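You operate a simulated robot arm through the tools that you are given. There is no shell and no other tool. Be economical: measure what you need, move in short steps, check, and stop when the job is done.

The job below is to be done with a simulated two-armed robot. You get a single attempt, and the scene is never put back.

JOB
Take the lid off the jar of glass beads and lay it down on the top of the small white table. Fetch the rubber ring from the top of the small white table and set it on the top of the low steel table. Put the 25 mm hose adapter from the top of the low steel table on the clear glass tile and the 20 mm hose adapter on the purple tape roll. Fetch the cracked ring and set it on the lowest shelf of the tall rack. Fetch the beaker with the teal ring and set it in the orange bucket. Put the blue block on the end of the long counter away on the front of the flume table. Take the bottle of purple dye and put it on the orange oval. Do these in any order. Set down upright: hose adapter, blue block, bottle of purple dye.

It is judged by the outcome, as a careful person would: the job done as asked, and still so three seconds after it is handed in. It fails if anything else is knocked over, pushed out of place, dropped, spilled or broken. A push-on lid holds only when it is set on centred and level and pressed home; a screw cap is set on level and turned clockwise until tight.

ROBOT AND FRAMES
Two 6-joint arms with fingered hands on one trunk, on a base that drives. Base frame: it is fixed to the floor where the robot stands at the start and does not move with it; the origin is under the middle of the robot, x ahead of it, y to its left, z up; the surface under the hand at the start is at about z = 0.78. Lengths are in m, angles in rad, forces in N, time in s.
The left shoulder is at the start at [0.05, 0.17, 0.992], the right one opposite. With the tool pointing down near the work surface each hand reaches from about 0.5 to 0.78 m from the robot's upright axis, wherever it stands, measured 20 degrees to its own side. Places, roughly: beaker with the teal ring [3, 0.25, 1]; blue block (12x12x16 cm) [-1.9, -8, 0.9]; bottle of purple dye [-2.25, -8, 1]; cracked ring (5x5x2 cm) [1.1, 0.9, 0.6]; front of the flume table (84x15 cm) [-6.08, -8.1, 0.7]; glass tile (7x7x1 cm) [0.8, 0, 0.6]; hose adapter [0.75, 0.25, 0.5]; jar of glass beads (7x7x8 cm) [0.7, -0.2, 0.8]; lowest shelf of the tall rack [1, 2.6, 0.6]; orange bucket (25x20x18 cm) [3.1, -1.3, 0.2]; orange oval (9x6x1 cm) [-1.7, -7.8, 0.9]; purple tape roll (7x7x3 cm) [0.7, 0.8, 0.6]; rubber ring (5x6x2 cm) [0.9, -0.3, 0.8]; top of the low steel table [0.9, 0.6, 0.6]. Payload 3.5 kg a hand.
The tool frame of a hand sits at the grasp point between the pads (the TCP): z along the fingers, y along the line on which they close. The tips reach 0.026 m beyond it. Largest opening 0.132 m; the body of the gripper starts 0.073 m behind the TCP. The gripper is a hand of 3 fingers: y runs from the thumb to the fingers, the wrist lies at [0, 0, -0.234] in the tool frame, and closing takes about 1.5 s.
Orientation is that of the tool frame in the base frame, as [roll, pitch, yaw] about the fixed x, y, z axes, in that order (R = Rz(yaw) Ry(pitch) Rx(roll)). With the fingers straight down and closing along the base's y, the tool's x points along the base's -x, its y along +y and its z along -z.

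CONTROLS
- The arms move only by the tool apply_moves. It takes "left_steps", "right_steps" or both (then of equal length, played together; a hand with none holds still); each is a list of rows, each a list of 3 entries, a list of its own where there are three numbers: the shift along the tool's x, y, z in m, then the turn, a rotation vector about the tool's x, y, z in rad, then the finger opening in m, from 0 to 0.132. In form: [[[tx, ty, tz], [ax, ay, az], fingers], ...]. A call has 1 to 10 rows; each row is the pose to reach, as a shift and turn from the pose commanded when the call began, along the tool's axes at that moment. Each row takes 0.2 s and may step no farther than 0.05 m and 0.15 rad from the row before; otherwise, or with a gripper value out of range, the whole call is refused. A pose out of reach is approached as far as the arm can. The call stops where the force on the tool passes 40 N (or 10 N more than at its start, if that is more) or the arm is blocked; 0.2 s more then pass. The fingers move at their own pace (about 0.153 m/s each) and stop on an object; they squeeze with about 31 N. The grip force told is the motor's: it shows also when the fingers shut on nothing. Time passes only in rows, and 0.2 s behind the last, so rows that repeat a pose let the fingers close. The reply holds the time, the measured pose of the TCP, the force on the tool along the base axes, the opening and the grip force, in the units named above and with some noise, with the torque about the TCP (base axes, N m) and any sound that the robot's microphone picked up.
- Cameras (640 x 400 px; columns grow to the right, rows downward): "scene" is now at [0.0439, 0.0175, 1.5902]; the picture's right is [0.18, -0.98, 0.00], its down [-0.67, -0.12, -0.73] and it looks along [0.72, 0.13, -0.68] (base axes); focal length 281 px, centre (320, 200). "left" rides on the left gripper at [-0.062, 0.003, -0.092] in its tool frame; the picture's right is [-0.05, -1.00, 0.00], its down [0.83, -0.04, -0.56] and it looks along [0.55, -0.03, 0.83] (tool axes); focal length 230 px, centre (320, 200). "right" rides on the right gripper at [0.062, 0.003, -0.092] in its tool frame; the picture's right is [-0.05, 1.00, 0.00], its down [-0.83, -0.04, -0.56] and it looks along [-0.55, -0.03, 0.83] (tool axes); focal length 230 px, centre (320, 200). There is no depth. A picture from a camera that has moved, and an enlarged one, comes with that camera's place and axes in the base frame and with its lens.
- get_image(camera): a new picture of that camera. The clock stands still meanwhile.
- raise_lower(by): slides the trunk up (or, below 0, down) by that many m; the arms and the scene camera ride with it, the base frame stays. It gives what a move gives, with no picture.
- drive_base(legs): drives the robot by 1 to 6 legs, each [ahead, left, turn to the left] in m, m and rad, along the robot's own axes; the way and the turn of a leg run together, so that a leg with both is an arc; at most 1.5 m and 3.142 rad a leg. The arms and the cameras ride along, it lands a little off, and it stops where it bumps. It gives what a move gives.
- preshape(shape, hand): the hand has 3 fingers and takes this shape, open, in about a second: jaw (thumb against the fingers, like two jaws); tri (thumb and two fingers); tip (a fingertip pinch); poke (one finger out to press); point (the index stretched); flat (the hand flat); cup (the hand cupped); fist (a fist). The gripper value then closes the fingers along that shape, each until it touches; the sizes above hold for jaw. It gives what a move gives, with no picture.
- head_to(pan, tilt): turns the head with the scene camera to pan (to the left, within 1.501 rad either way) and tilt (down, from -0.506 to 1.204), counted from straight ahead of the robot. It gives what a move gives.
- close_up(camera, box): a new picture of the part [left, top, right, bottom] of that camera's present view, enlarged. The clock stands still meanwhile.
- job_done(): hands the job in; it is judged then, once.

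Work in short steps. Places have to be worked out from the pictures, the camera data and where the tool is seen: move nearer, look again, correct. Check each grasp and each placing, and mend what went wrong. You have 217 turns and 212 pictures in all, those below and enlarged ones among them. Open the grippers and draw the arms clear of the work before you hand the job in, unless the task says otherwise; then end with one line.

The tools are called after "Call:" as a command line: name --argument value ..., lists and objects as JSON in quotes. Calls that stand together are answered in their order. apply_moves: Moves the arms, as the interface text tells. Its arguments: {"type":"object","properties":{"left_steps":{"type":"array","items":{"type":"array"}},"right_steps":{"type":"array","items":{"type":"array"}}},"required":[]} The other tools are called the same way: raise_lower (by) slides the trunk up or down; preshape (shape, hand) gives the hand a shape; drive_base (legs) drives the base; head_to (pan, tilt) turns the head that bears the scene camera; get_image (camera) takes a picture; close_up (camera, box) takes an enlarged picture of a part of a camera's view; job_done () hands the job in.

At the start:

```text
t: 0.0
left_tool_pos: [0.5183, 0.2834, 1.1094]
left_orientation: [3.14, 0.002, -3.141]
left_ft_force: [0.5, 0.0, 0.9]
left_torque: [-0.01, 0.0, -0.01]
left_opening: 0.1322
left_finger_force: 0.1
left_shape: jaw
right_tool_pos: [0.6237, -0.241, 1.0433]
right_orientation: [3.14, 0.0, 3.141]
right_ft_force: [-0.3, 0.4, 0.3]
right_torque: [0.0, -0.04, 0.03]
right_opening: 0.1321
right_finger_force: 0.0
right_shape: jaw
trunk travel left (down, up): [-0.607, 0.103]
robot x, y, heading: [0.001, 0.0025, -0.001]
head pan, tilt: [0.183, 0.75]
```

scene: 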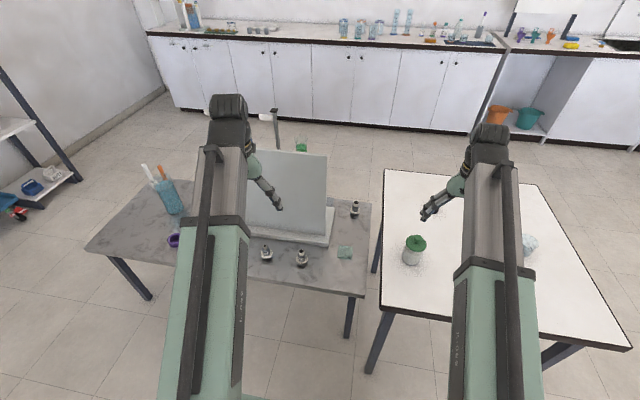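
right: 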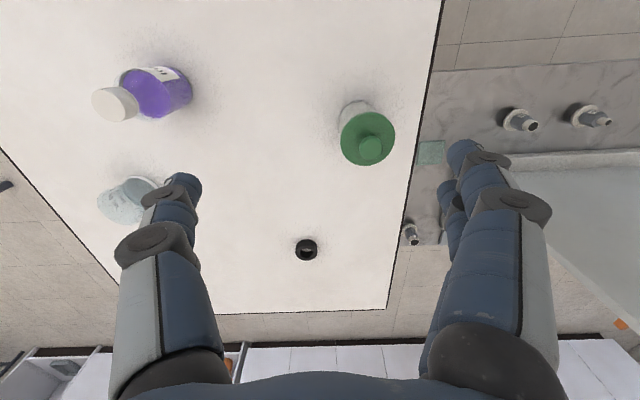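
left: 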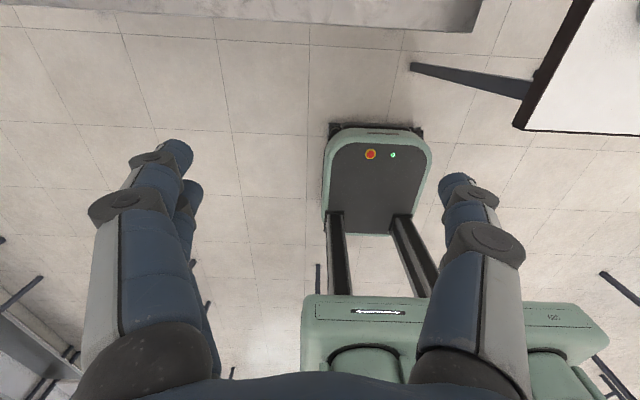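

I start by looking closely at the jar lid, the ring and the adapters.

Call:
close_up --camera "right" --box '[280, 70, 440, 270]'

Call:
close_up --camera "scene" --box '[80, 130, 380, 310]'

Call:
close_up --camera "right" --box '[390, 70, 640, 250]'

```text
2.00 times, centred on (360, 170) of right
camera zoom: at [0.5629, -0.2396, 1.1355], right [0.05, 1.0, 0.0], down [0.83, -0.04, 0.56], along [0.55, -0.03, -0.83], focal length 460 px, centre (240, 260)
```

zoom: 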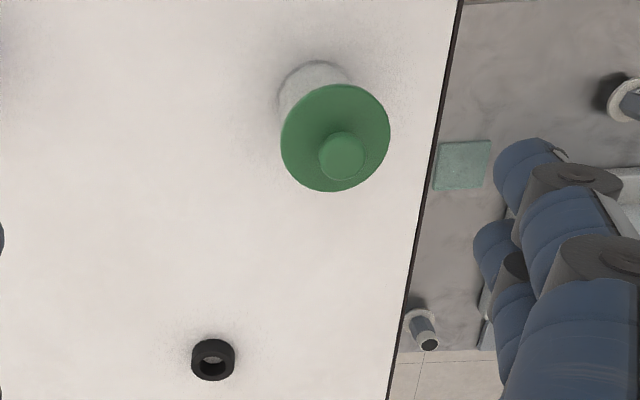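

```text
2.13 times, centred on (230, 220) of scene
camera zoom: at [0.0439, 0.0175, 1.5902], right [0.18, -0.98, 0.0], down [-0.67, -0.12, -0.73], along [0.72, 0.13, -0.68], focal length 600 px, centre (512, 157)
```

zoom: 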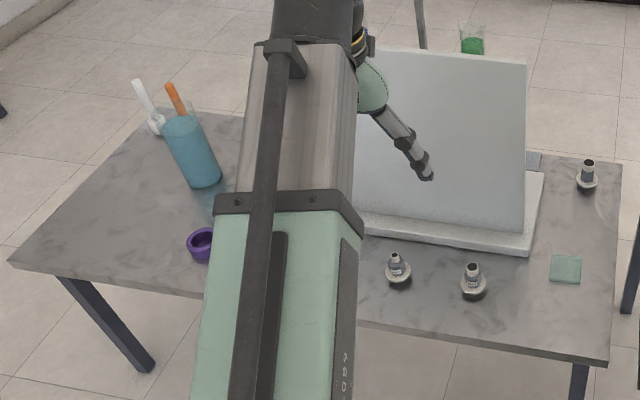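

```text
2.22 times, centred on (515, 160) of right
camera zoom: at [0.5629, -0.2396, 1.1355], right [0.05, 1.0, 0.0], down [0.83, -0.04, 0.56], along [0.55, -0.03, -0.83], focal length 511 px, centre (-113, 289)
```

zoom: 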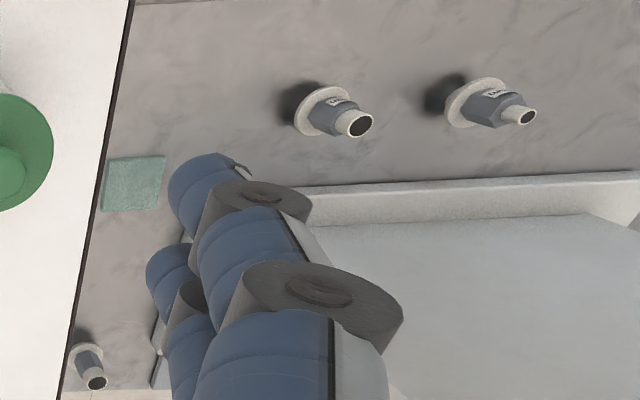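

The jar lid with knob lies at about (0.667,-0.185). I bring the right hand above it.

Call:
apply_moves --right_steps '[[[-0.014, 0.018, 0.03], [0, 0, 0], 0.132], [[-0.028, 0.036, 0.06], [0, 0, 0], 0.132], [[-0.043, 0.055, 0.08], [0, 0, 0], 0.08]]'

Call:
get_image --camera "right"

```text
t: 0.8
left_tool_pos: [0.5193, 0.2832, 1.1101]
left_orientation: [3.139, 0.001, 3.141]
left_ft_force: [-0.2, 0.0, -0.1]
left_torque: [0.0, 0.02, 0.01]
left_opening: 0.132
left_finger_force: 0.0
left_shape: jaw
right_tool_pos: [0.6669, -0.1882, 0.9636]
right_orientation: [3.141, 0.001, -3.141]
right_ft_force: [-0.5, 0.5, 0.2]
right_torque: [-0.01, 0.01, -0.04]
right_opening: 0.0807
right_finger_force: 0.1
right_shape: jaw
trunk travel left (down, up): [-0.607, 0.103]
robot x, y, heading: [-0.0005, 0.0042, 0.001]
head pan, tilt: [0.183, 0.75]
```

```text
205 pictures are left
camera right: at [0.6059, -0.1857, 1.0559], right [0.05, 1.0, 0.0], down [0.83, -0.04, 0.56], along [0.55, -0.03, -0.83], focal length 230 px, centre (320, 200)
```

right: 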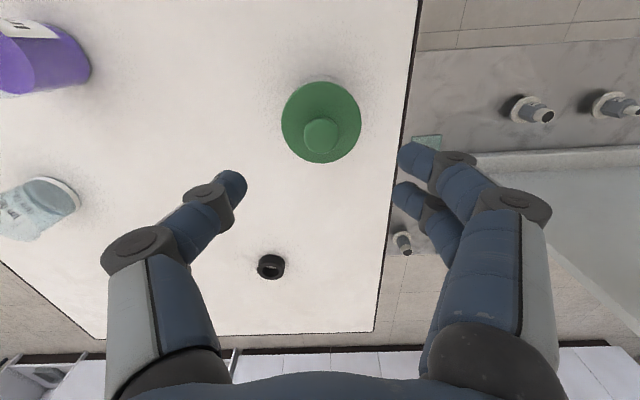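

Triangulated, the knob is at (0.656,-0.188), top at z≈0.893. I lower the hand around it and look.

Call:
apply_moves --right_steps '[[[0.011, 0, 0.02], [0, 0, 0], 0.07], [[0.011, 0, 0.045], [0, 0, 0], 0.06], [[0.011, 0, 0.058], [0, 0, 0], 0.06]]'

Call:
get_image --camera "right"

```text
t: 1.6
left_tool_pos: [0.5174, 0.2847, 1.1105]
left_orientation: [3.139, 0.001, -3.141]
left_ft_force: [-0.1, -0.5, 0.3]
left_torque: [0.0, 0.01, -0.01]
left_opening: 0.1319
left_finger_force: 0.0
left_shape: jaw
right_tool_pos: [0.6562, -0.1873, 0.9059]
right_orientation: [-3.141, 0.0, 3.141]
right_ft_force: [-0.7, 0.5, 0.3]
right_torque: [-0.02, -0.02, -0.02]
right_opening: 0.0607
right_finger_force: 0.0
right_shape: jaw
trunk travel left (down, up): [-0.607, 0.103]
robot x, y, heading: [-0.0009, -0.001, -0.003]
head pan, tilt: [0.183, 0.75]
```

```text
204 pictures are left
camera right: at [0.5953, -0.1845, 0.9974], right [0.05, 1.0, 0.0], down [0.83, -0.04, 0.56], along [0.55, -0.03, -0.83], focal length 230 px, centre (320, 200)
```

right: 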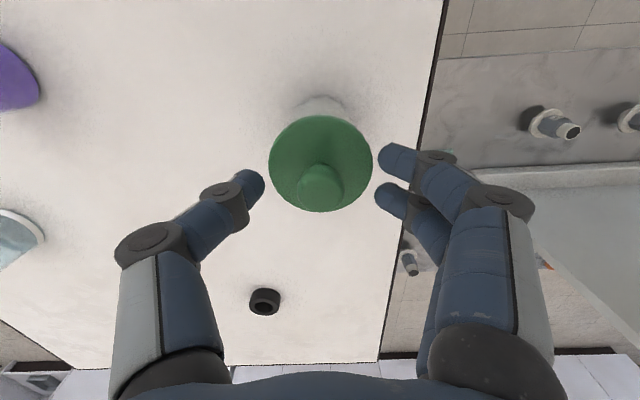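

Knob is nearly centred; shift 4 mm back, 3 mm down, and close.

Call:
apply_moves --right_steps '[[[0.004, 0, 0.003], [0, 0, 0], 0.06], [[0.004, 0, 0.003], [0, 0, 0], 0.0], [[0.004, 0, 0.003], [0, 0, 0], 0.0], [[0.004, 0, 0.003], [0, 0, 0], 0.0]]'

Call:
get_image --camera "right"

```text
t: 2.6
left_tool_pos: [0.5183, 0.2836, 1.1108]
left_orientation: [3.139, 0.002, -3.141]
left_ft_force: [-0.1, 0.3, -0.8]
left_torque: [-0.01, 0.03, 0.0]
left_opening: 0.1319
left_finger_force: 0.1
left_shape: jaw
right_tool_pos: [0.6517, -0.1869, 0.9027]
right_orientation: [3.141, 0.0, -3.141]
right_ft_force: [-0.4, 0.4, -0.8]
right_torque: [-0.01, 0.01, 0.01]
right_opening: 0.0028
right_finger_force: 31.1
right_shape: jaw
trunk travel left (down, up): [-0.607, 0.103]
robot x, y, heading: [-0.0015, 0.0011, -0.001]
head pan, tilt: [0.183, 0.75]
heard: snap
```

```text
203 pictures are left
camera right: at [0.5911, -0.1848, 0.9948], right [0.05, 1.0, 0.0], down [0.83, -0.04, 0.56], along [0.55, -0.03, -0.83], focal length 230 px, centre (320, 200)
```

right: 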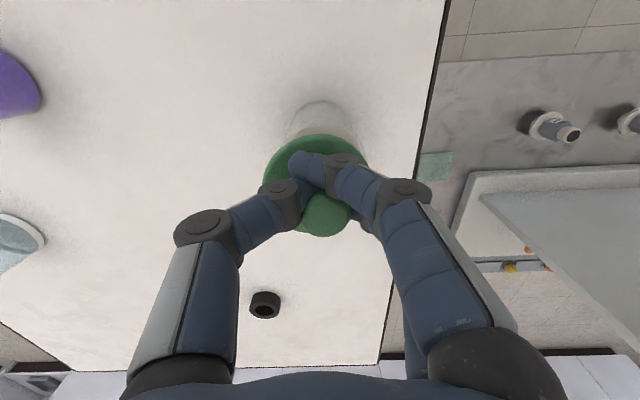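

The fingers shut on nothing and something snapped; I look at the lid closely.

Call:
close_up --camera "right" --box '[240, 90, 400, 250]'

Call:
close_up --camera "scene" --box '[360, 160, 520, 290]'

```text
2.50 times, centred on (320, 170) of right
camera zoom: at [0.5911, -0.1848, 0.9948], right [0.05, 1.0, 0.0], down [0.83, -0.04, 0.56], along [0.55, -0.03, -0.83], focal length 575 px, centre (320, 275)
```

zoom: 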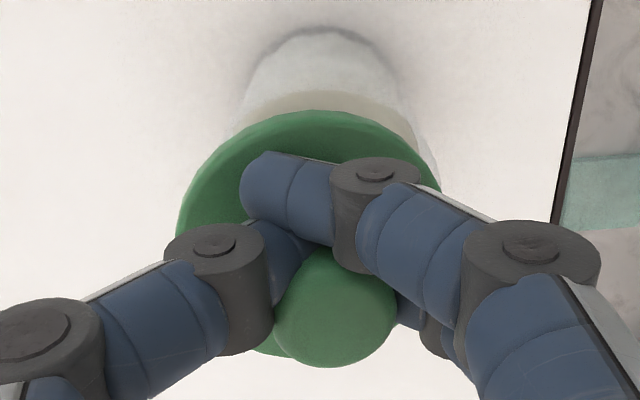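

```text
3.08 times, centred on (440, 225) of scene
camera zoom: at [0.0439, 0.0175, 1.5902], right [0.18, -0.98, 0.0], down [-0.67, -0.12, -0.73], along [0.72, 0.13, -0.68], focal length 866 px, centre (-49, 123)
```

zoom: 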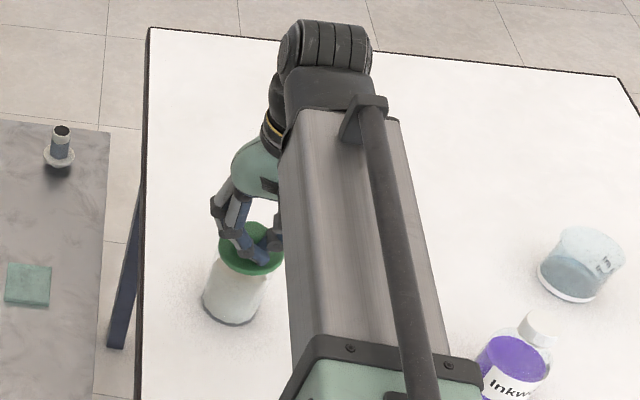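

The knob squirted forward of the pads and the lid has come loose on the jar. I open gently and look.

Call:
apply_moves --right_steps '[[[0, 0, 0], [0, 0, 0], 0.02], [[0, 0, 0], [0, 0, 0], 0.05], [[0, 0, 0], [0, 0, 0], 0.07]]'

Call:
get_image --camera "right"

```text
t: 3.4
left_tool_pos: [0.5184, 0.2835, 1.1101]
left_orientation: [3.139, 0.002, 3.14]
left_ft_force: [1.1, 0.1, 0.4]
left_torque: [0.02, -0.01, 0.01]
left_opening: 0.132
left_finger_force: 0.1
left_shape: jaw
right_tool_pos: [0.652, -0.1862, 0.9036]
right_orientation: [3.14, 0.0, 3.141]
right_ft_force: [1.0, -0.3, 0.3]
right_torque: [0.01, 0.04, 0.0]
right_opening: 0.0692
right_finger_force: 0.0
right_shape: jaw
trunk travel left (down, up): [-0.607, 0.103]
robot x, y, heading: [-0.0021, -0.0022, -0.004]
head pan, tilt: [0.183, 0.75]
```

```text
200 pictures are left
camera right: at [0.591, -0.1848, 0.9949], right [0.05, 1.0, 0.0], down [0.83, -0.04, 0.56], along [0.55, -0.03, -0.83], focal length 230 px, centre (320, 200)
```

right: 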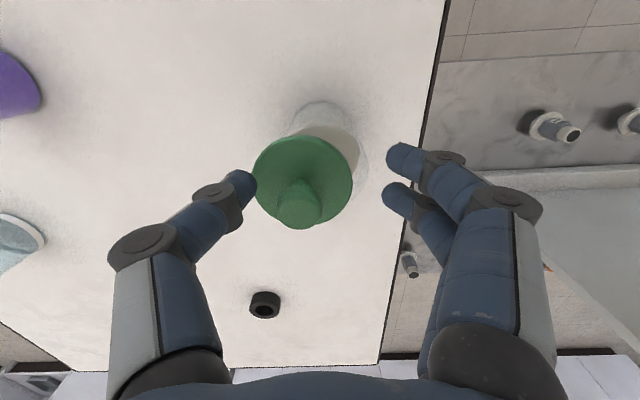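

The lid slid about 1 cm and sits loose on the rim; the knob must be lower and farther forward (about 0.677,-0.203, top ≈0.868) than I judged. I re-centre at the same height, opened wider.

Call:
apply_moves --right_steps '[[[0, 0, -0.02], [0, 0, 0], 0.09], [[-0.02, -0.016, -0.02], [0, 0, 0], 0.08]]'

Call:
get_image --camera "right"

```text
t: 4.0
left_tool_pos: [0.5184, 0.2833, 1.1098]
left_orientation: [3.139, 0.0, -3.14]
left_ft_force: [0.2, -0.1, 0.5]
left_torque: [0.0, -0.01, 0.03]
left_opening: 0.1319
left_finger_force: 0.0
left_shape: jaw
right_tool_pos: [0.6728, -0.2027, 0.9223]
right_orientation: [3.142, 0.0, -3.142]
right_ft_force: [0.2, -0.5, -1.0]
right_torque: [-0.03, -0.01, 0.0]
right_opening: 0.0804
right_finger_force: 0.0
right_shape: jaw
trunk travel left (down, up): [-0.607, 0.103]
robot x, y, heading: [-0.0011, -0.0024, -0.001]
head pan, tilt: [0.183, 0.75]
```

```text
199 pictures are left
camera right: at [0.612, -0.2005, 1.0138], right [0.05, 1.0, 0.0], down [0.83, -0.04, 0.55], along [0.55, -0.03, -0.83], focal length 230 px, centre (320, 200)
```

right: 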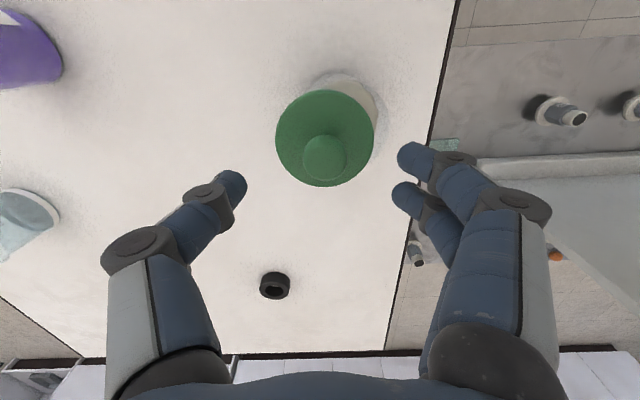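

Refined knob estimate (0.669,-0.201), top ≈0.88. Shift and descend to TCP 0.899, then look.

Call:
apply_moves --right_steps '[[[0.004, 0.001, 0.012], [0, 0, 0], 0.07], [[0.004, 0.001, 0.023], [0, 0, 0], 0.05]]'

Call:
close_up --camera "right" --box '[200, 80, 440, 280]'

```text
t: 4.6
left_tool_pos: [0.5187, 0.2833, 1.1093]
left_orientation: [3.141, 0.001, 3.141]
left_ft_force: [0.3, -0.6, 0.1]
left_torque: [0.02, 0.01, 0.0]
left_opening: 0.1316
left_finger_force: 0.1
left_shape: jaw
right_tool_pos: [0.6696, -0.2019, 0.899]
right_orientation: [-3.141, 0.0, -3.141]
right_ft_force: [0.4, -1.2, 0.1]
right_torque: [-0.02, 0.0, 0.01]
right_opening: 0.0503
right_finger_force: 0.0
right_shape: jaw
trunk travel left (down, up): [-0.607, 0.103]
robot x, y, heading: [0.0035, 0.004, 0.001]
head pan, tilt: [0.183, 0.75]
```

```text
2.00 times, centred on (320, 180) of right
camera zoom: at [0.6078, -0.2001, 0.9905], right [0.05, 1.0, 0.0], down [0.83, -0.04, 0.56], along [0.55, -0.03, -0.83], focal length 460 px, centre (320, 240)
```

zoom: 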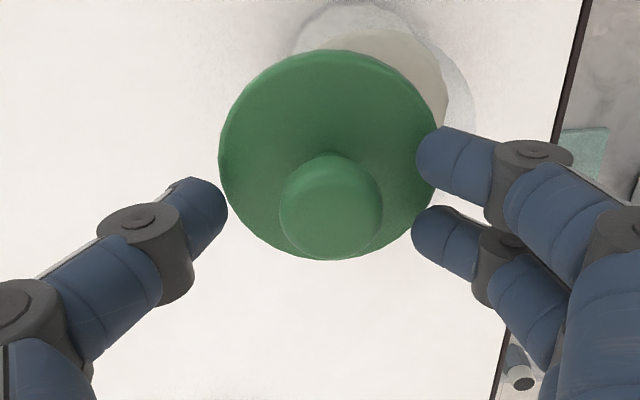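

Pads now straddle the knob well. I lower 3 mm, centre 2 mm, and close.

Call:
apply_moves --right_steps '[[[0, 0.002, 0.003], [0, 0, 0], 0.045], [[0, 0.002, 0.003], [0, 0, 0], 0.03], [[0, 0.002, 0.003], [0, 0, 0], 0.01], [[0, 0.002, 0.003], [0, 0, 0], 0.0], [[0, 0.002, 0.003], [0, 0, 0], 0.0]]'

Call:
close_up --camera "right" --box '[200, 80, 440, 280]'

```text
t: 5.8
left_tool_pos: [0.5184, 0.2832, 1.1109]
left_orientation: [3.139, 0.001, -3.141]
left_ft_force: [-0.6, 0.8, -0.4]
left_torque: [0.03, 0.01, 0.04]
left_opening: 0.132
left_finger_force: 0.1
left_shape: jaw
right_tool_pos: [0.6693, -0.2003, 0.8958]
right_orientation: [-3.141, 0.0, 3.141]
right_ft_force: [-0.2, -0.2, -0.2]
right_torque: [-0.03, 0.01, 0.03]
right_opening: 0.0056
right_finger_force: 30.8
right_shape: jaw
trunk travel left (down, up): [-0.607, 0.103]
robot x, y, heading: [0.0027, 0.0006, -0.0]
head pan, tilt: [0.183, 0.75]
```

```text
2.00 times, centred on (320, 180) of right
camera zoom: at [0.6074, -0.1982, 0.9876], right [0.05, 1.0, 0.0], down [0.83, -0.04, 0.56], along [0.55, -0.03, -0.83], focal length 460 px, centre (320, 240)
```

zoom: 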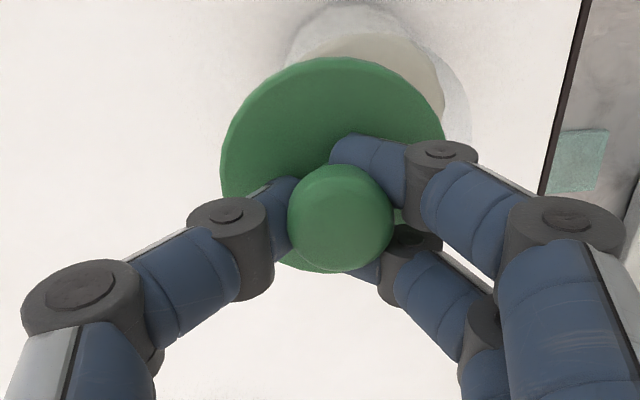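

The fingers have closed around the stem beneath the mushroom knob. I lift straight up slowly.

Call:
apply_moves --right_steps '[[[0, 0, -0.01], [0, 0, 0], 0.0], [[0, 0, -0.025], [0, 0, 0], 0.0], [[0, 0, -0.05], [0, 0, 0], 0.0], [[0, 0, -0.08], [0, 0, 0], 0.0]]'

Call:
get_image --camera "right"

Call:
close_up --camera "scene" --box '[360, 160, 520, 290]'

```text
t: 6.8
left_tool_pos: [0.5181, 0.2831, 1.1089]
left_orientation: [3.14, 0.001, 3.141]
left_ft_force: [-0.6, 0.1, -0.4]
left_torque: [-0.02, -0.01, 0.01]
left_opening: 0.1315
left_finger_force: 0.0
left_shape: jaw
right_tool_pos: [0.6671, -0.2002, 0.9772]
right_orientation: [3.14, 0.001, -3.14]
right_ft_force: [-0.7, -0.6, -0.2]
right_torque: [0.03, -0.02, -0.01]
right_opening: 0.0052
right_finger_force: 31.0
right_shape: jaw
trunk travel left (down, up): [-0.607, 0.103]
robot x, y, heading: [0.0002, 0.0039, 0.006]
head pan, tilt: [0.183, 0.75]
```

```text
196 pictures are left
camera right: at [0.6066, -0.1981, 1.0692], right [0.05, 1.0, 0.0], down [0.83, -0.04, 0.56], along [0.55, -0.03, -0.83], focal length 230 px, centre (320, 200)
```

right: 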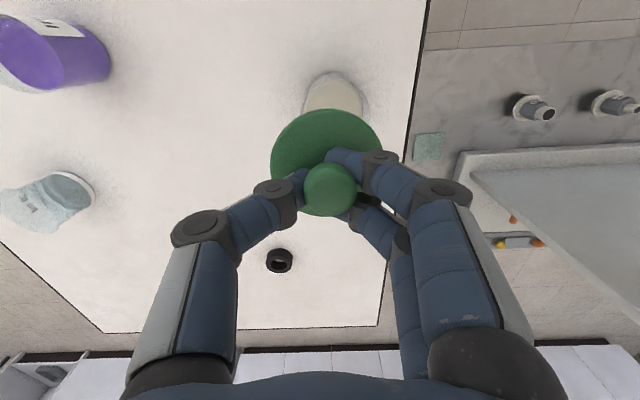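

```text
3.08 times, centred on (440, 225) of scene
camera zoom: at [0.0438, 0.0175, 1.5902], right [0.18, -0.98, 0.0], down [-0.67, -0.12, -0.73], along [0.72, 0.13, -0.68], focal length 866 px, centre (-49, 123)
```

zoom: 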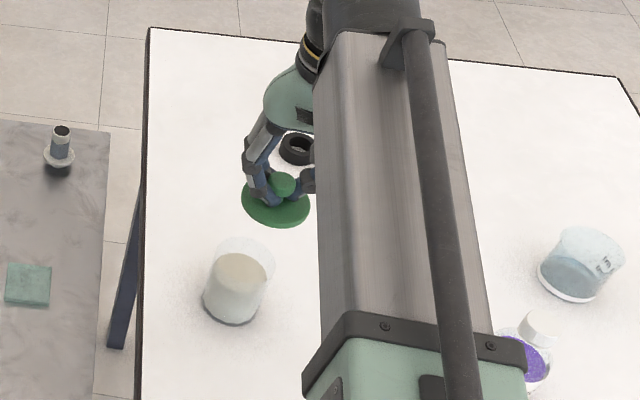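

Lid is off, jar upright. I carry the lid to about (0.70,-0.34), clear of the other things, and lower toward the table.

Call:
apply_moves --right_steps '[[[-0.01, -0.045, 0], [0, 0, 0], 0.0], [[-0.022, -0.09, 0], [0, 0, 0], 0.0], [[-0.033, -0.135, 0.01], [0, 0, 0], 0.0], [[-0.033, -0.14, 0.05], [0, 0, 0], 0.0], [[-0.033, -0.14, 0.09], [0, 0, 0], 0.0], [[-0.033, -0.14, 0.125], [0, 0, 0], 0.0], [[-0.033, -0.14, 0.135], [0, 0, 0], 0.0]]'

Call:
get_image --camera "right"

```text
t: 8.4
left_tool_pos: [0.5188, 0.2834, 1.1095]
left_orientation: [3.141, 0.0, 3.141]
left_ft_force: [-0.4, 0.0, -0.6]
left_torque: [-0.01, 0.0, -0.02]
left_opening: 0.1319
left_finger_force: 0.0
left_shape: jaw
right_tool_pos: [0.7005, -0.3412, 0.8409]
right_orientation: [-3.141, 0.001, 3.14]
right_ft_force: [-0.9, -0.4, 0.6]
right_torque: [-0.03, -0.01, 0.0]
right_opening: 0.0054
right_finger_force: 30.9
right_shape: jaw
trunk travel left (down, up): [-0.607, 0.103]
robot x, y, heading: [-0.0012, 0.0011, 0.003]
head pan, tilt: [0.183, 0.75]
```

```text
194 pictures are left
camera right: at [0.6395, -0.3397, 0.9325], right [0.05, 1.0, 0.0], down [0.83, -0.04, 0.56], along [0.55, -0.03, -0.83], focal length 230 px, centre (320, 200)
```

right: 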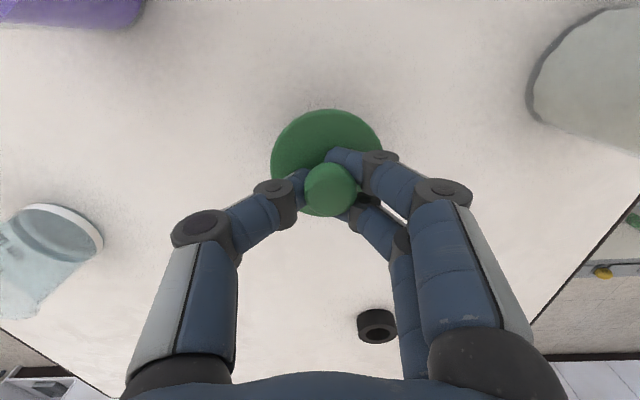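

Still above the table; I lower in small steps, watching for contact force.

Call:
apply_moves --right_steps '[[[0, 0, 0.005], [0, 0, 0], 0.0], [[0, 0, 0.01], [0, 0, 0], 0.0]]'

Call:
apply_moves --right_steps '[[[0, 0, 0.003], [0, 0, 0], 0.0], [[0, 0, 0.006], [0, 0, 0], 0.0]]'

Call:
close_up --camera "right" --box '[220, 80, 460, 240]'

```text
t: 9.0
left_tool_pos: [0.5179, 0.2839, 1.1106]
left_orientation: [3.14, 0.001, -3.141]
left_ft_force: [-0.3, -0.8, 0.1]
left_torque: [0.03, 0.0, 0.01]
left_opening: 0.1319
left_finger_force: 0.1
left_shape: jaw
right_tool_pos: [0.7006, -0.3417, 0.8309]
right_orientation: [3.141, 0.0, 3.141]
right_ft_force: [0.1, 0.1, -1.0]
right_torque: [0.0, 0.0, 0.0]
right_opening: 0.0053
right_finger_force: 30.6
right_shape: jaw
trunk travel left (down, up): [-0.607, 0.103]
robot x, y, heading: [-0.0002, -0.0003, -0.003]
head pan, tilt: [0.183, 0.75]
```

```text
t: 9.6
left_tool_pos: [0.5183, 0.2829, 1.1094]
left_orientation: [3.14, 0.002, 3.141]
left_ft_force: [0.5, 0.0, 0.1]
left_torque: [0.01, 0.01, -0.02]
left_opening: 0.1321
left_finger_force: 0.0
left_shape: jaw
right_tool_pos: [0.7013, -0.341, 0.8263]
right_orientation: [3.141, 0.0, 3.141]
right_ft_force: [-0.4, 0.4, -0.8]
right_torque: [0.0, -0.02, 0.0]
right_opening: 0.0055
right_finger_force: 31.0
right_shape: jaw
trunk travel left (down, up): [-0.607, 0.103]
robot x, y, heading: [-0.0002, 0.0016, -0.001]
head pan, tilt: [0.183, 0.75]
```

```text
2.50 times, centred on (340, 160) of right
camera zoom: at [0.6398, -0.3385, 0.9185], right [0.05, 1.0, 0.0], down [0.83, -0.04, 0.56], along [0.55, -0.03, -0.83], focal length 575 px, centre (270, 300)
```

zoom: 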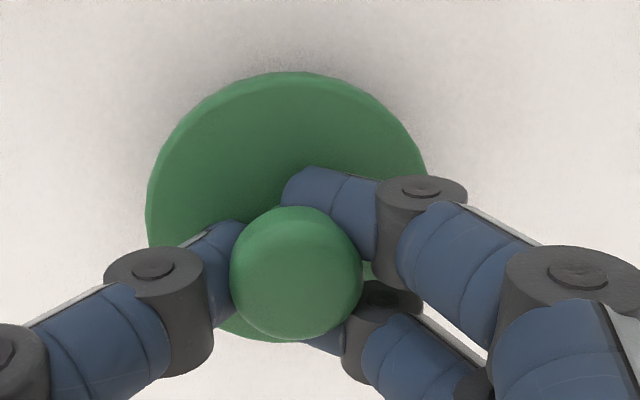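

No contact yet; continue down.

Call:
apply_moves --right_steps '[[[0, 0, 0.003], [0, 0, 0], 0.0], [[0, 0, 0.006], [0, 0, 0], 0.0]]'

Call:
apply_moves --right_steps '[[[0, 0, 0.003], [0, 0, 0], 0.0], [[0, 0, 0.005], [0, 0, 0], 0.0]]'

```text
t: 10.2
left_tool_pos: [0.5184, 0.2844, 1.1096]
left_orientation: [3.139, 0.003, 3.141]
left_ft_force: [-0.7, 0.1, -0.2]
left_torque: [-0.01, 0.01, -0.03]
left_opening: 0.1317
left_finger_force: 0.1
left_shape: jaw
right_tool_pos: [0.7011, -0.3408, 0.8194]
right_orientation: [3.141, 0.0, -3.14]
right_ft_force: [0.8, -0.6, -0.6]
right_torque: [-0.01, 0.02, 0.01]
right_opening: 0.0055
right_finger_force: 31.6
right_shape: jaw
trunk travel left (down, up): [-0.607, 0.103]
robot x, y, heading: [0.0019, -0.0015, -0.002]
head pan, tilt: [0.183, 0.75]
```

```text
t: 10.8
left_tool_pos: [0.5185, 0.2844, 1.1104]
left_orientation: [3.139, 0.001, 3.141]
left_ft_force: [0.1, 0.5, -0.4]
left_torque: [0.01, -0.01, -0.02]
left_opening: 0.132
left_finger_force: 0.0
left_shape: jaw
right_tool_pos: [0.7002, -0.34, 0.8144]
right_orientation: [3.14, 0.0, 3.141]
right_ft_force: [0.5, 0.4, 0.8]
right_torque: [0.02, 0.02, -0.04]
right_opening: 0.0053
right_finger_force: 30.7
right_shape: jaw
trunk travel left (down, up): [-0.607, 0.103]
robot x, y, heading: [-0.0005, -0.0016, 0.001]
head pan, tilt: [0.183, 0.75]
```

Call:
apply_moves --right_steps '[[[0, 0, 0.003], [0, 0, 0], 0.0], [[0, 0, 0.005], [0, 0, 0], 0.0]]'

Call:
get_image --camera "right"

```text
t: 11.4
left_tool_pos: [0.5169, 0.2836, 1.1111]
left_orientation: [3.141, 0.002, 3.141]
left_ft_force: [-1.0, -0.7, 0.6]
left_torque: [0.0, 0.03, -0.01]
left_opening: 0.1318
left_finger_force: 0.0
left_shape: jaw
right_tool_pos: [0.7013, -0.3403, 0.8145]
right_orientation: [-3.139, 0.003, -3.142]
right_ft_force: [2.1, -3.0, 23.6]
right_torque: [0.33, 0.58, 0.02]
right_opening: 0.0062
right_finger_force: 31.0
right_shape: jaw
trunk travel left (down, up): [-0.607, 0.103]
robot x, y, heading: [0.001, 0.0036, -0.001]
head pan, tilt: [0.183, 0.75]
```

```text
192 pictures are left
camera right: at [0.6391, -0.3378, 0.9048], right [0.05, 1.0, 0.0], down [0.83, -0.04, 0.56], along [0.56, -0.03, -0.83], focal length 230 px, centre (320, 200)
```

right: 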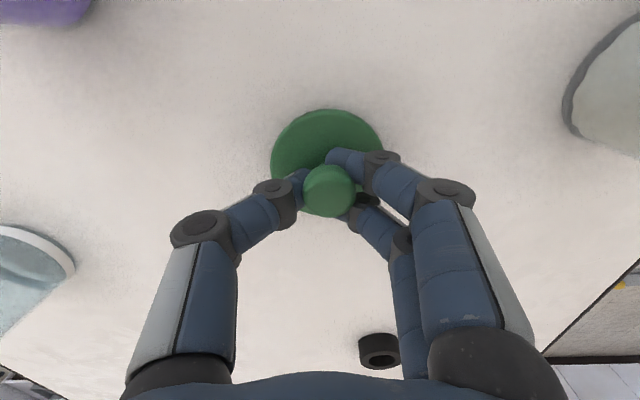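

Contact (23 N). I relieve the pressing, open, and withdraw upward.

Call:
apply_moves --right_steps '[[[0, 0, -0.004], [0, 0, 0], 0.0], [[0, 0, -0.004], [0, 0, 0], 0.03], [[0, 0, -0.004], [0, 0, 0], 0.07], [[0, 0, -0.004], [0, 0, 0], 0.09], [[0, 0, -0.03], [0, 0, 0], 0.09], [[0, 0, -0.07], [0, 0, 0], 0.09], [[0, 0, -0.1], [0, 0, 0], 0.09]]'

Call:
get_image --camera "right"

```text
t: 13.0
left_tool_pos: [0.5176, 0.2825, 1.1095]
left_orientation: [3.14, 0.001, 3.141]
left_ft_force: [-0.3, 0.0, 0.2]
left_torque: [0.0, 0.01, -0.01]
left_opening: 0.1318
left_finger_force: 0.1
left_shape: jaw
right_tool_pos: [0.7016, -0.3379, 0.9104]
right_orientation: [-3.14, 0.0, -3.141]
right_ft_force: [-0.3, -0.9, 0.0]
right_torque: [0.01, 0.02, -0.01]
right_opening: 0.0896
right_finger_force: 0.1
right_shape: jaw
trunk travel left (down, up): [-0.607, 0.103]
robot x, y, heading: [0.0029, -0.0013, -0.001]
head pan, tilt: [0.183, 0.75]
```

```text
191 pictures are left
camera right: at [0.6401, -0.3367, 1.0017], right [0.05, 1.0, 0.0], down [0.83, -0.04, 0.55], along [0.55, -0.03, -0.83], focal length 230 px, centre (320, 200)
```

right: 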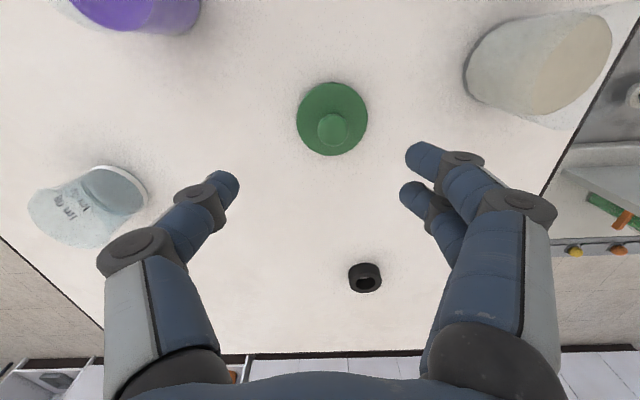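

Lid lies safely on the table. The ring at about (0.93,-0.285) is out of reach, so I raise the hand and drive right and ahead, between the table's legs.

Call:
apply_moves --right_steps '[[[0, 0, -0.05], [0, 0, 0], 0.09], [[0, 0, -0.1], [0, 0, 0], 0.09], [[0.04, 0, -0.13], [0, 0, 0], 0.09]]'

Call:
drive_base --legs '[[0, -0.38, 0]]'

Call:
head_to --pan 0.0 --tilt 0.95

Call:
get_image --camera "scene"

Call:
get_image --camera "right"

Call:
get_image --camera "left"

```text
t: 13.8
left_tool_pos: [0.5169, 0.2828, 1.1103]
left_orientation: [3.139, 0.0, 3.141]
left_ft_force: [1.0, -0.5, -0.2]
left_torque: [0.02, 0.0, 0.02]
left_opening: 0.1319
left_finger_force: 0.0
left_shape: jaw
right_tool_pos: [0.6613, -0.3402, 1.0409]
right_orientation: [3.141, 0.001, -3.14]
right_ft_force: [0.0, -0.7, -0.5]
right_torque: [0.01, -0.02, -0.01]
right_opening: 0.0898
right_finger_force: 0.0
right_shape: jaw
trunk travel left (down, up): [-0.607, 0.103]
robot x, y, heading: [0.0007, 0.0006, 0.002]
head pan, tilt: [0.183, 0.75]
```

```text
t: 16.2
left_tool_pos: [0.5176, -0.0987, 1.111]
left_orientation: [3.14, 0.001, 3.14]
left_ft_force: [0.1, -0.7, 0.1]
left_torque: [0.04, -0.01, 0.01]
left_opening: 0.1319
left_finger_force: 0.0
left_shape: jaw
right_tool_pos: [0.6599, -0.7225, 1.0408]
right_orientation: [3.141, -0.001, 3.14]
right_ft_force: [-0.4, -0.3, -1.1]
right_torque: [0.01, 0.03, 0.01]
right_opening: 0.0897
right_finger_force: 0.0
right_shape: jaw
trunk travel left (down, up): [-0.607, 0.103]
robot x, y, heading: [0.0003, -0.3789, -0.001]
head pan, tilt: [0.183, 0.75]
```

```text
t: 16.9
left_tool_pos: [0.5172, -0.0969, 1.111]
left_orientation: [3.14, 0.001, 3.141]
left_ft_force: [0.9, 0.0, 0.9]
left_torque: [-0.02, 0.05, 0.01]
left_opening: 0.1322
left_finger_force: 0.1
left_shape: jaw
right_tool_pos: [0.6605, -0.72, 1.0401]
right_orientation: [3.14, 0.003, 3.138]
right_ft_force: [1.2, 0.2, -0.2]
right_torque: [0.03, 0.06, -0.02]
right_opening: 0.0895
right_finger_force: 0.0
right_shape: jaw
trunk travel left (down, up): [-0.607, 0.103]
robot x, y, heading: [-0.0023, -0.3801, -0.005]
head pan, tilt: [0.0, 0.949]
```

```text
190 pictures are left
camera scene: at [0.0348, -0.3772, 1.5747], right [0.0, -1.0, 0.0], down [-0.81, 0.0, -0.58], along [0.58, 0.0, -0.81], focal length 281 px, centre (320, 200)
```

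scene: 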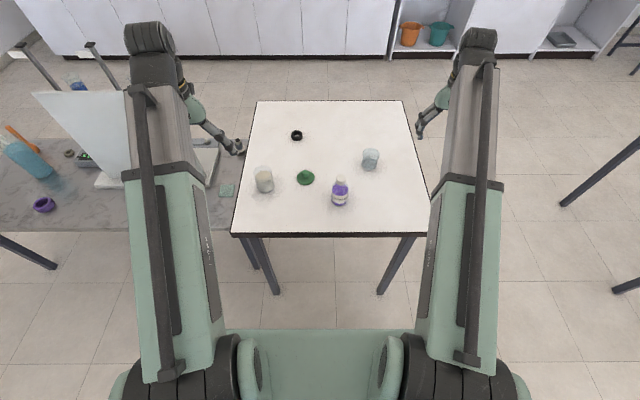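

```text
189 pictures are left
camera right: at [0.5992, -0.7192, 1.1323], right [0.05, 1.0, 0.0], down [0.83, -0.05, 0.56], along [0.55, -0.03, -0.83], focal length 230 px, centre (320, 200)
```

right: 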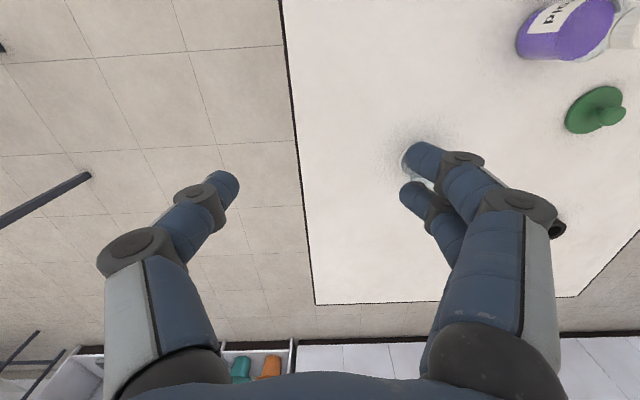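

```text
188 pictures are left
camera left: at [0.5796, -0.0947, 1.2028], right [0.05, -1.0, 0.0], down [-0.83, -0.04, 0.55], along [-0.55, -0.03, -0.83], focal length 230 px, centre (320, 200)
```

left: 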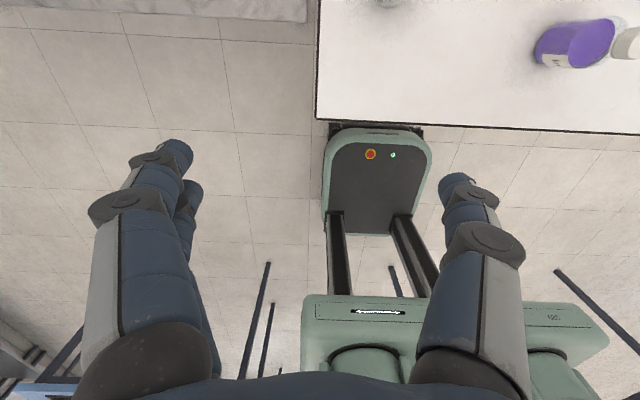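

The near table legs stand at y≈-0.14 and -0.71; I centre between them and go 0.2 ahead.

Call:
drive_base --legs '[[0, -0.045, 0], [0.2, 0, 0]]'

Call:
get_image --camera "left"

Call:
get_image --camera "scene"

```text
t: 19.0
left_tool_pos: [0.7216, -0.141, 1.1098]
left_orientation: [3.139, -0.001, -3.142]
left_ft_force: [0.6, -0.3, -1.0]
left_torque: [0.01, 0.0, 0.01]
left_opening: 0.1318
left_finger_force: 0.0
left_shape: jaw
right_tool_pos: [0.863, -0.7652, 1.0399]
right_orientation: [3.141, -0.002, -3.141]
right_ft_force: [0.7, 0.2, -0.1]
right_torque: [0.03, 0.02, 0.01]
right_opening: 0.0895
right_finger_force: 0.0
right_shape: jaw
trunk travel left (down, up): [-0.607, 0.103]
robot x, y, heading: [0.2029, -0.4231, 0.002]
head pan, tilt: [0.0, 0.949]
```

```text
187 pictures are left
camera left: at [0.7814, -0.1387, 1.2022], right [0.05, -1.0, 0.0], down [-0.83, -0.04, 0.56], along [-0.55, -0.03, -0.83], focal length 230 px, centre (320, 200)
```

left: 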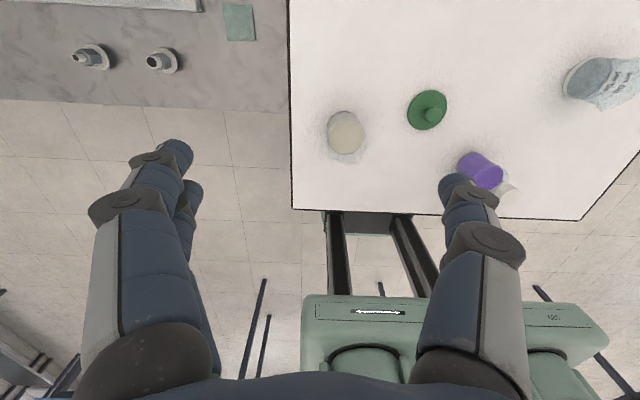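

```text
186 pictures are left
camera scene: at [0.2376, -0.4225, 1.5746], right [0.0, -1.0, 0.0], down [-0.81, 0.0, -0.58], along [0.58, 0.0, -0.81], focal length 281 px, centre (320, 200)
```

scene: 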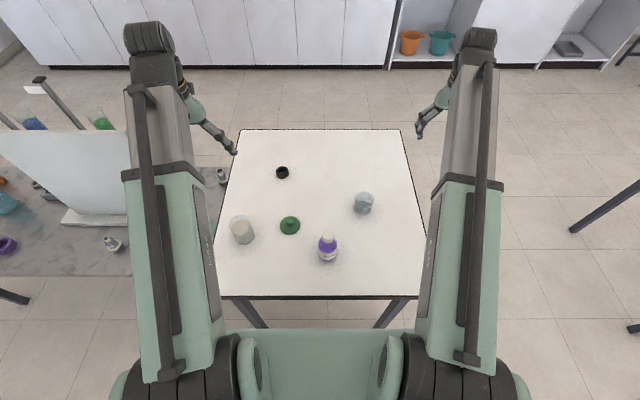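

The ring at (0.927,-0.283) is now in reach of the left hand. I bring the left hand above it.

Call:
apply_moves --left_steps '[[[-0.028, -0.02, 0.03], [0, 0, 0], 0.11], [[-0.056, -0.04, 0.06], [0, 0, 0], 0.11], [[-0.084, -0.06, 0.09], [0, 0, 0], 0.11], [[-0.112, -0.08, 0.12], [0, 0, 0], 0.11], [[-0.14, -0.1, 0.15], [0, 0, 0], 0.11], [[-0.17, -0.12, 0.175], [0, 0, 0], 0.11], [[-0.19, -0.135, 0.2], [0, 0, 0], 0.1], [[-0.205, -0.142, 0.21], [0, 0, 0], 0.09]]'

Call:
get_image --camera "left"

```text
t: 20.8
left_tool_pos: [0.9239, -0.2829, 0.8989]
left_orientation: [3.139, 0.001, -3.141]
left_ft_force: [0.7, -1.1, 0.7]
left_torque: [0.02, 0.0, 0.0]
left_opening: 0.0904
left_finger_force: 0.2
left_shape: jaw
right_tool_pos: [0.8626, -0.7646, 1.0403]
right_orientation: [-3.141, 0.0, -3.142]
right_ft_force: [0.0, -0.2, 0.5]
right_torque: [-0.03, -0.02, 0.01]
right_opening: 0.0894
right_finger_force: 0.0
right_shape: jaw
trunk travel left (down, up): [-0.607, 0.103]
robot x, y, heading: [0.2011, -0.421, 0.002]
head pan, tilt: [0.0, 0.949]
```

```text
185 pictures are left
camera left: at [0.9856, -0.2812, 0.9915], right [0.05, -1.0, 0.0], down [-0.83, -0.04, 0.55], along [-0.55, -0.03, -0.83], focal length 230 px, centre (320, 200)
```

left: 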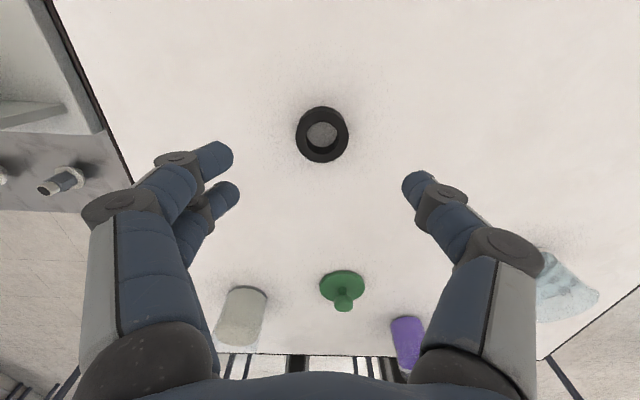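

Ring at (0.920,-0.287). Descend to 0.807 and look.

Call:
apply_moves --left_steps '[[[0.003, -0.004, 0.04], [0, 0, 0], 0.09], [[0.003, -0.004, 0.075], [0, 0, 0], 0.08], [[0.003, -0.004, 0.091], [0, 0, 0], 0.08]]'

Call:
get_image --camera "left"

```text
t: 21.6
left_tool_pos: [0.9213, -0.286, 0.8062]
left_orientation: [3.139, 0.001, 3.141]
left_ft_force: [-0.1, -1.0, 0.1]
left_torque: [0.01, 0.02, 0.0]
left_opening: 0.0807
left_finger_force: 0.2
left_shape: jaw
right_tool_pos: [0.8623, -0.7658, 1.04]
right_orientation: [3.141, 0.001, 3.141]
right_ft_force: [-0.7, -0.5, 0.1]
right_torque: [0.0, 0.02, 0.01]
right_opening: 0.0894
right_finger_force: 0.1
right_shape: jaw
trunk travel left (down, up): [-0.607, 0.103]
robot x, y, heading: [0.2039, -0.4226, -0.003]
head pan, tilt: [0.0, 0.949]
```

```text
184 pictures are left
camera left: at [0.9825, -0.2836, 0.9002], right [0.05, -1.0, 0.0], down [-0.83, -0.04, 0.55], along [-0.55, -0.03, -0.83], focal length 230 px, centre (320, 200)
```

left: 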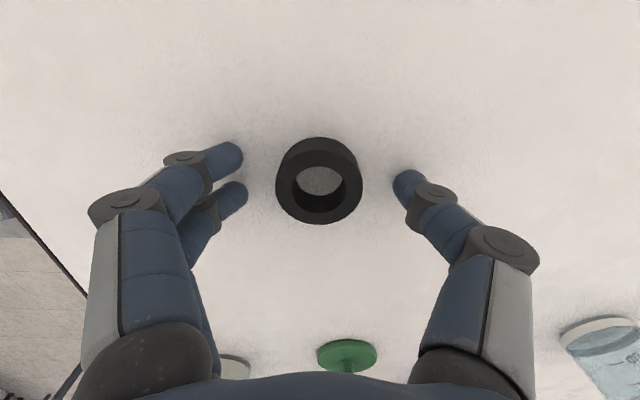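

Ring sits between the pads. Lower 3 mm and close.

Call:
apply_moves --left_steps '[[[0, 0, 0.003], [0, 0, 0], 0.07], [[0, 0, 0.003], [0, 0, 0], 0.04], [[0, 0, 0.003], [0, 0, 0], 0.0], [[0, 0, 0.003], [0, 0, 0], 0.0], [[0, 0, 0.003], [0, 0, 0], 0.0]]'

Call:
get_image --camera "left"

```text
t: 22.8
left_tool_pos: [0.9207, -0.2863, 0.8051]
left_orientation: [3.14, 0.005, -3.141]
left_ft_force: [2.6, 4.7, 14.4]
left_torque: [0.54, -0.1, -0.03]
left_opening: 0.0428
left_finger_force: 31.1
left_shape: jaw
right_tool_pos: [0.8615, -0.7663, 1.0405]
right_orientation: [-3.141, -0.001, -3.141]
right_ft_force: [0.6, 0.2, 0.6]
right_torque: [-0.02, 0.01, 0.03]
right_opening: 0.0897
right_finger_force: 0.0
right_shape: jaw
trunk travel left (down, up): [-0.607, 0.103]
robot x, y, heading: [0.1984, -0.4257, -0.001]
head pan, tilt: [0.0, 0.949]
```

```text
183 pictures are left
camera left: at [0.9821, -0.2836, 0.8994], right [0.05, -1.0, 0.0], down [-0.83, -0.04, 0.55], along [-0.55, -0.03, -0.83], focal length 230 px, centre (320, 200)
```

left: 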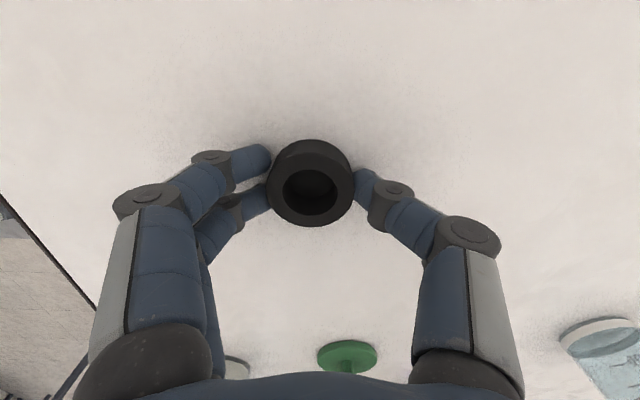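

Gripped at 43 mm. I lift to z≈1.05.

Call:
apply_moves --left_steps '[[[0, 0, -0.03], [0, 0, 0], 0.0], [[0, 0, -0.07], [0, 0, 0], 0.0], [[0.02, 0.02, -0.11], [0, 0, 0], 0.0], [[0.04, 0.05, -0.14], [0, 0, 0], 0.0], [[0.06, 0.08, -0.17], [0, 0, 0], 0.0], [[0.09, 0.11, -0.2], [0, 0, 0], 0.0], [[0.13, 0.13, -0.22], [0, 0, 0], 0.0], [[0.17, 0.14, -0.24], [0, 0, 0], 0.0]]'

Call:
get_image --camera "left"

```text
refused: row 6 steps farther than a row can; nothing moved
```

```text
182 pictures are left
camera left: at [0.9821, -0.2836, 0.8994], right [0.05, -1.0, 0.0], down [-0.83, -0.04, 0.55], along [-0.55, -0.03, -0.83], focal length 230 px, centre (320, 200)
```

left: 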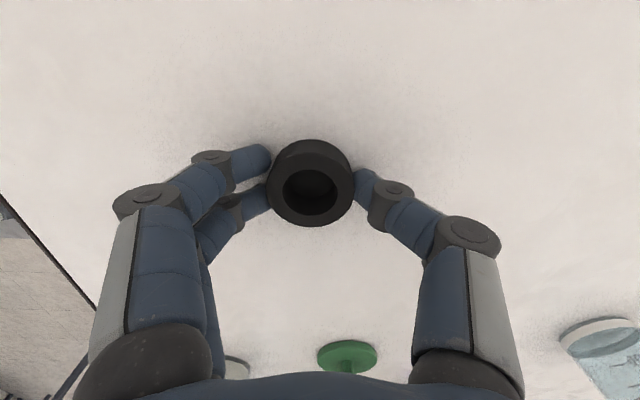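

One step was too long; shorter rows. Lift and draw back with the ring.

Call:
apply_moves --left_steps '[[[0, 0, -0.03], [0, 0, 0], 0.0], [[0, 0, -0.07], [0, 0, 0], 0.0], [[0, 0.0, -0.11], [0, 0, 0], 0.0], [[0.0, 0.0, -0.15], [0, 0, 0], 0.0], [[0.0, 0.0, -0.19], [0, 0, 0], 0.0], [[0.03, 0.02, -0.22], [0, 0, 0], 0.0], [[0.06, 0.04, -0.24], [0, 0, 0], 0.0], [[0.1, 0.06, -0.25], [0, 0, 0], 0.0], [[0.14, 0.08, -0.25], [0, 0, 0], 0.0]]'

Call:
get_image --camera "left"

```text
t: 24.8
left_tool_pos: [0.7814, -0.2079, 1.0564]
left_orientation: [3.141, 0.001, -3.141]
left_ft_force: [0.6, -0.7, -0.3]
left_torque: [-0.04, -0.01, 0.02]
left_opening: 0.0419
left_finger_force: 31.1
left_shape: jaw
right_tool_pos: [0.8609, -0.7646, 1.0407]
right_orientation: [-3.141, -0.001, -3.141]
right_ft_force: [0.9, -0.1, 0.3]
right_torque: [-0.01, 0.0, 0.0]
right_opening: 0.0898
right_finger_force: 0.1
right_shape: jaw
trunk travel left (down, up): [-0.607, 0.103]
robot x, y, heading: [0.2, -0.4254, -0.004]
head pan, tilt: [0.0, 0.949]
```

```text
181 pictures are left
camera left: at [0.8418, -0.2054, 1.1487], right [0.05, -1.0, 0.0], down [-0.83, -0.04, 0.55], along [-0.55, -0.03, -0.83], focal length 230 px, centre (320, 200)
```

left: 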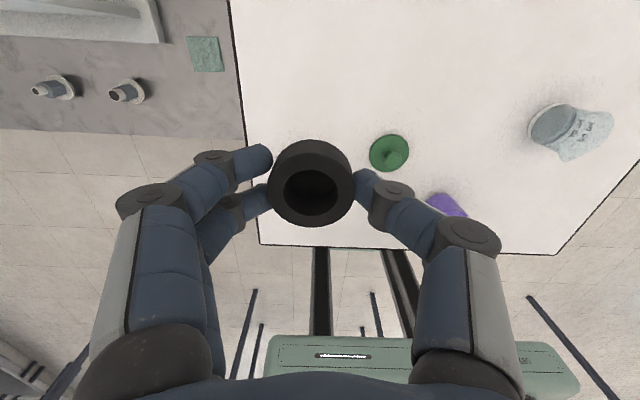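

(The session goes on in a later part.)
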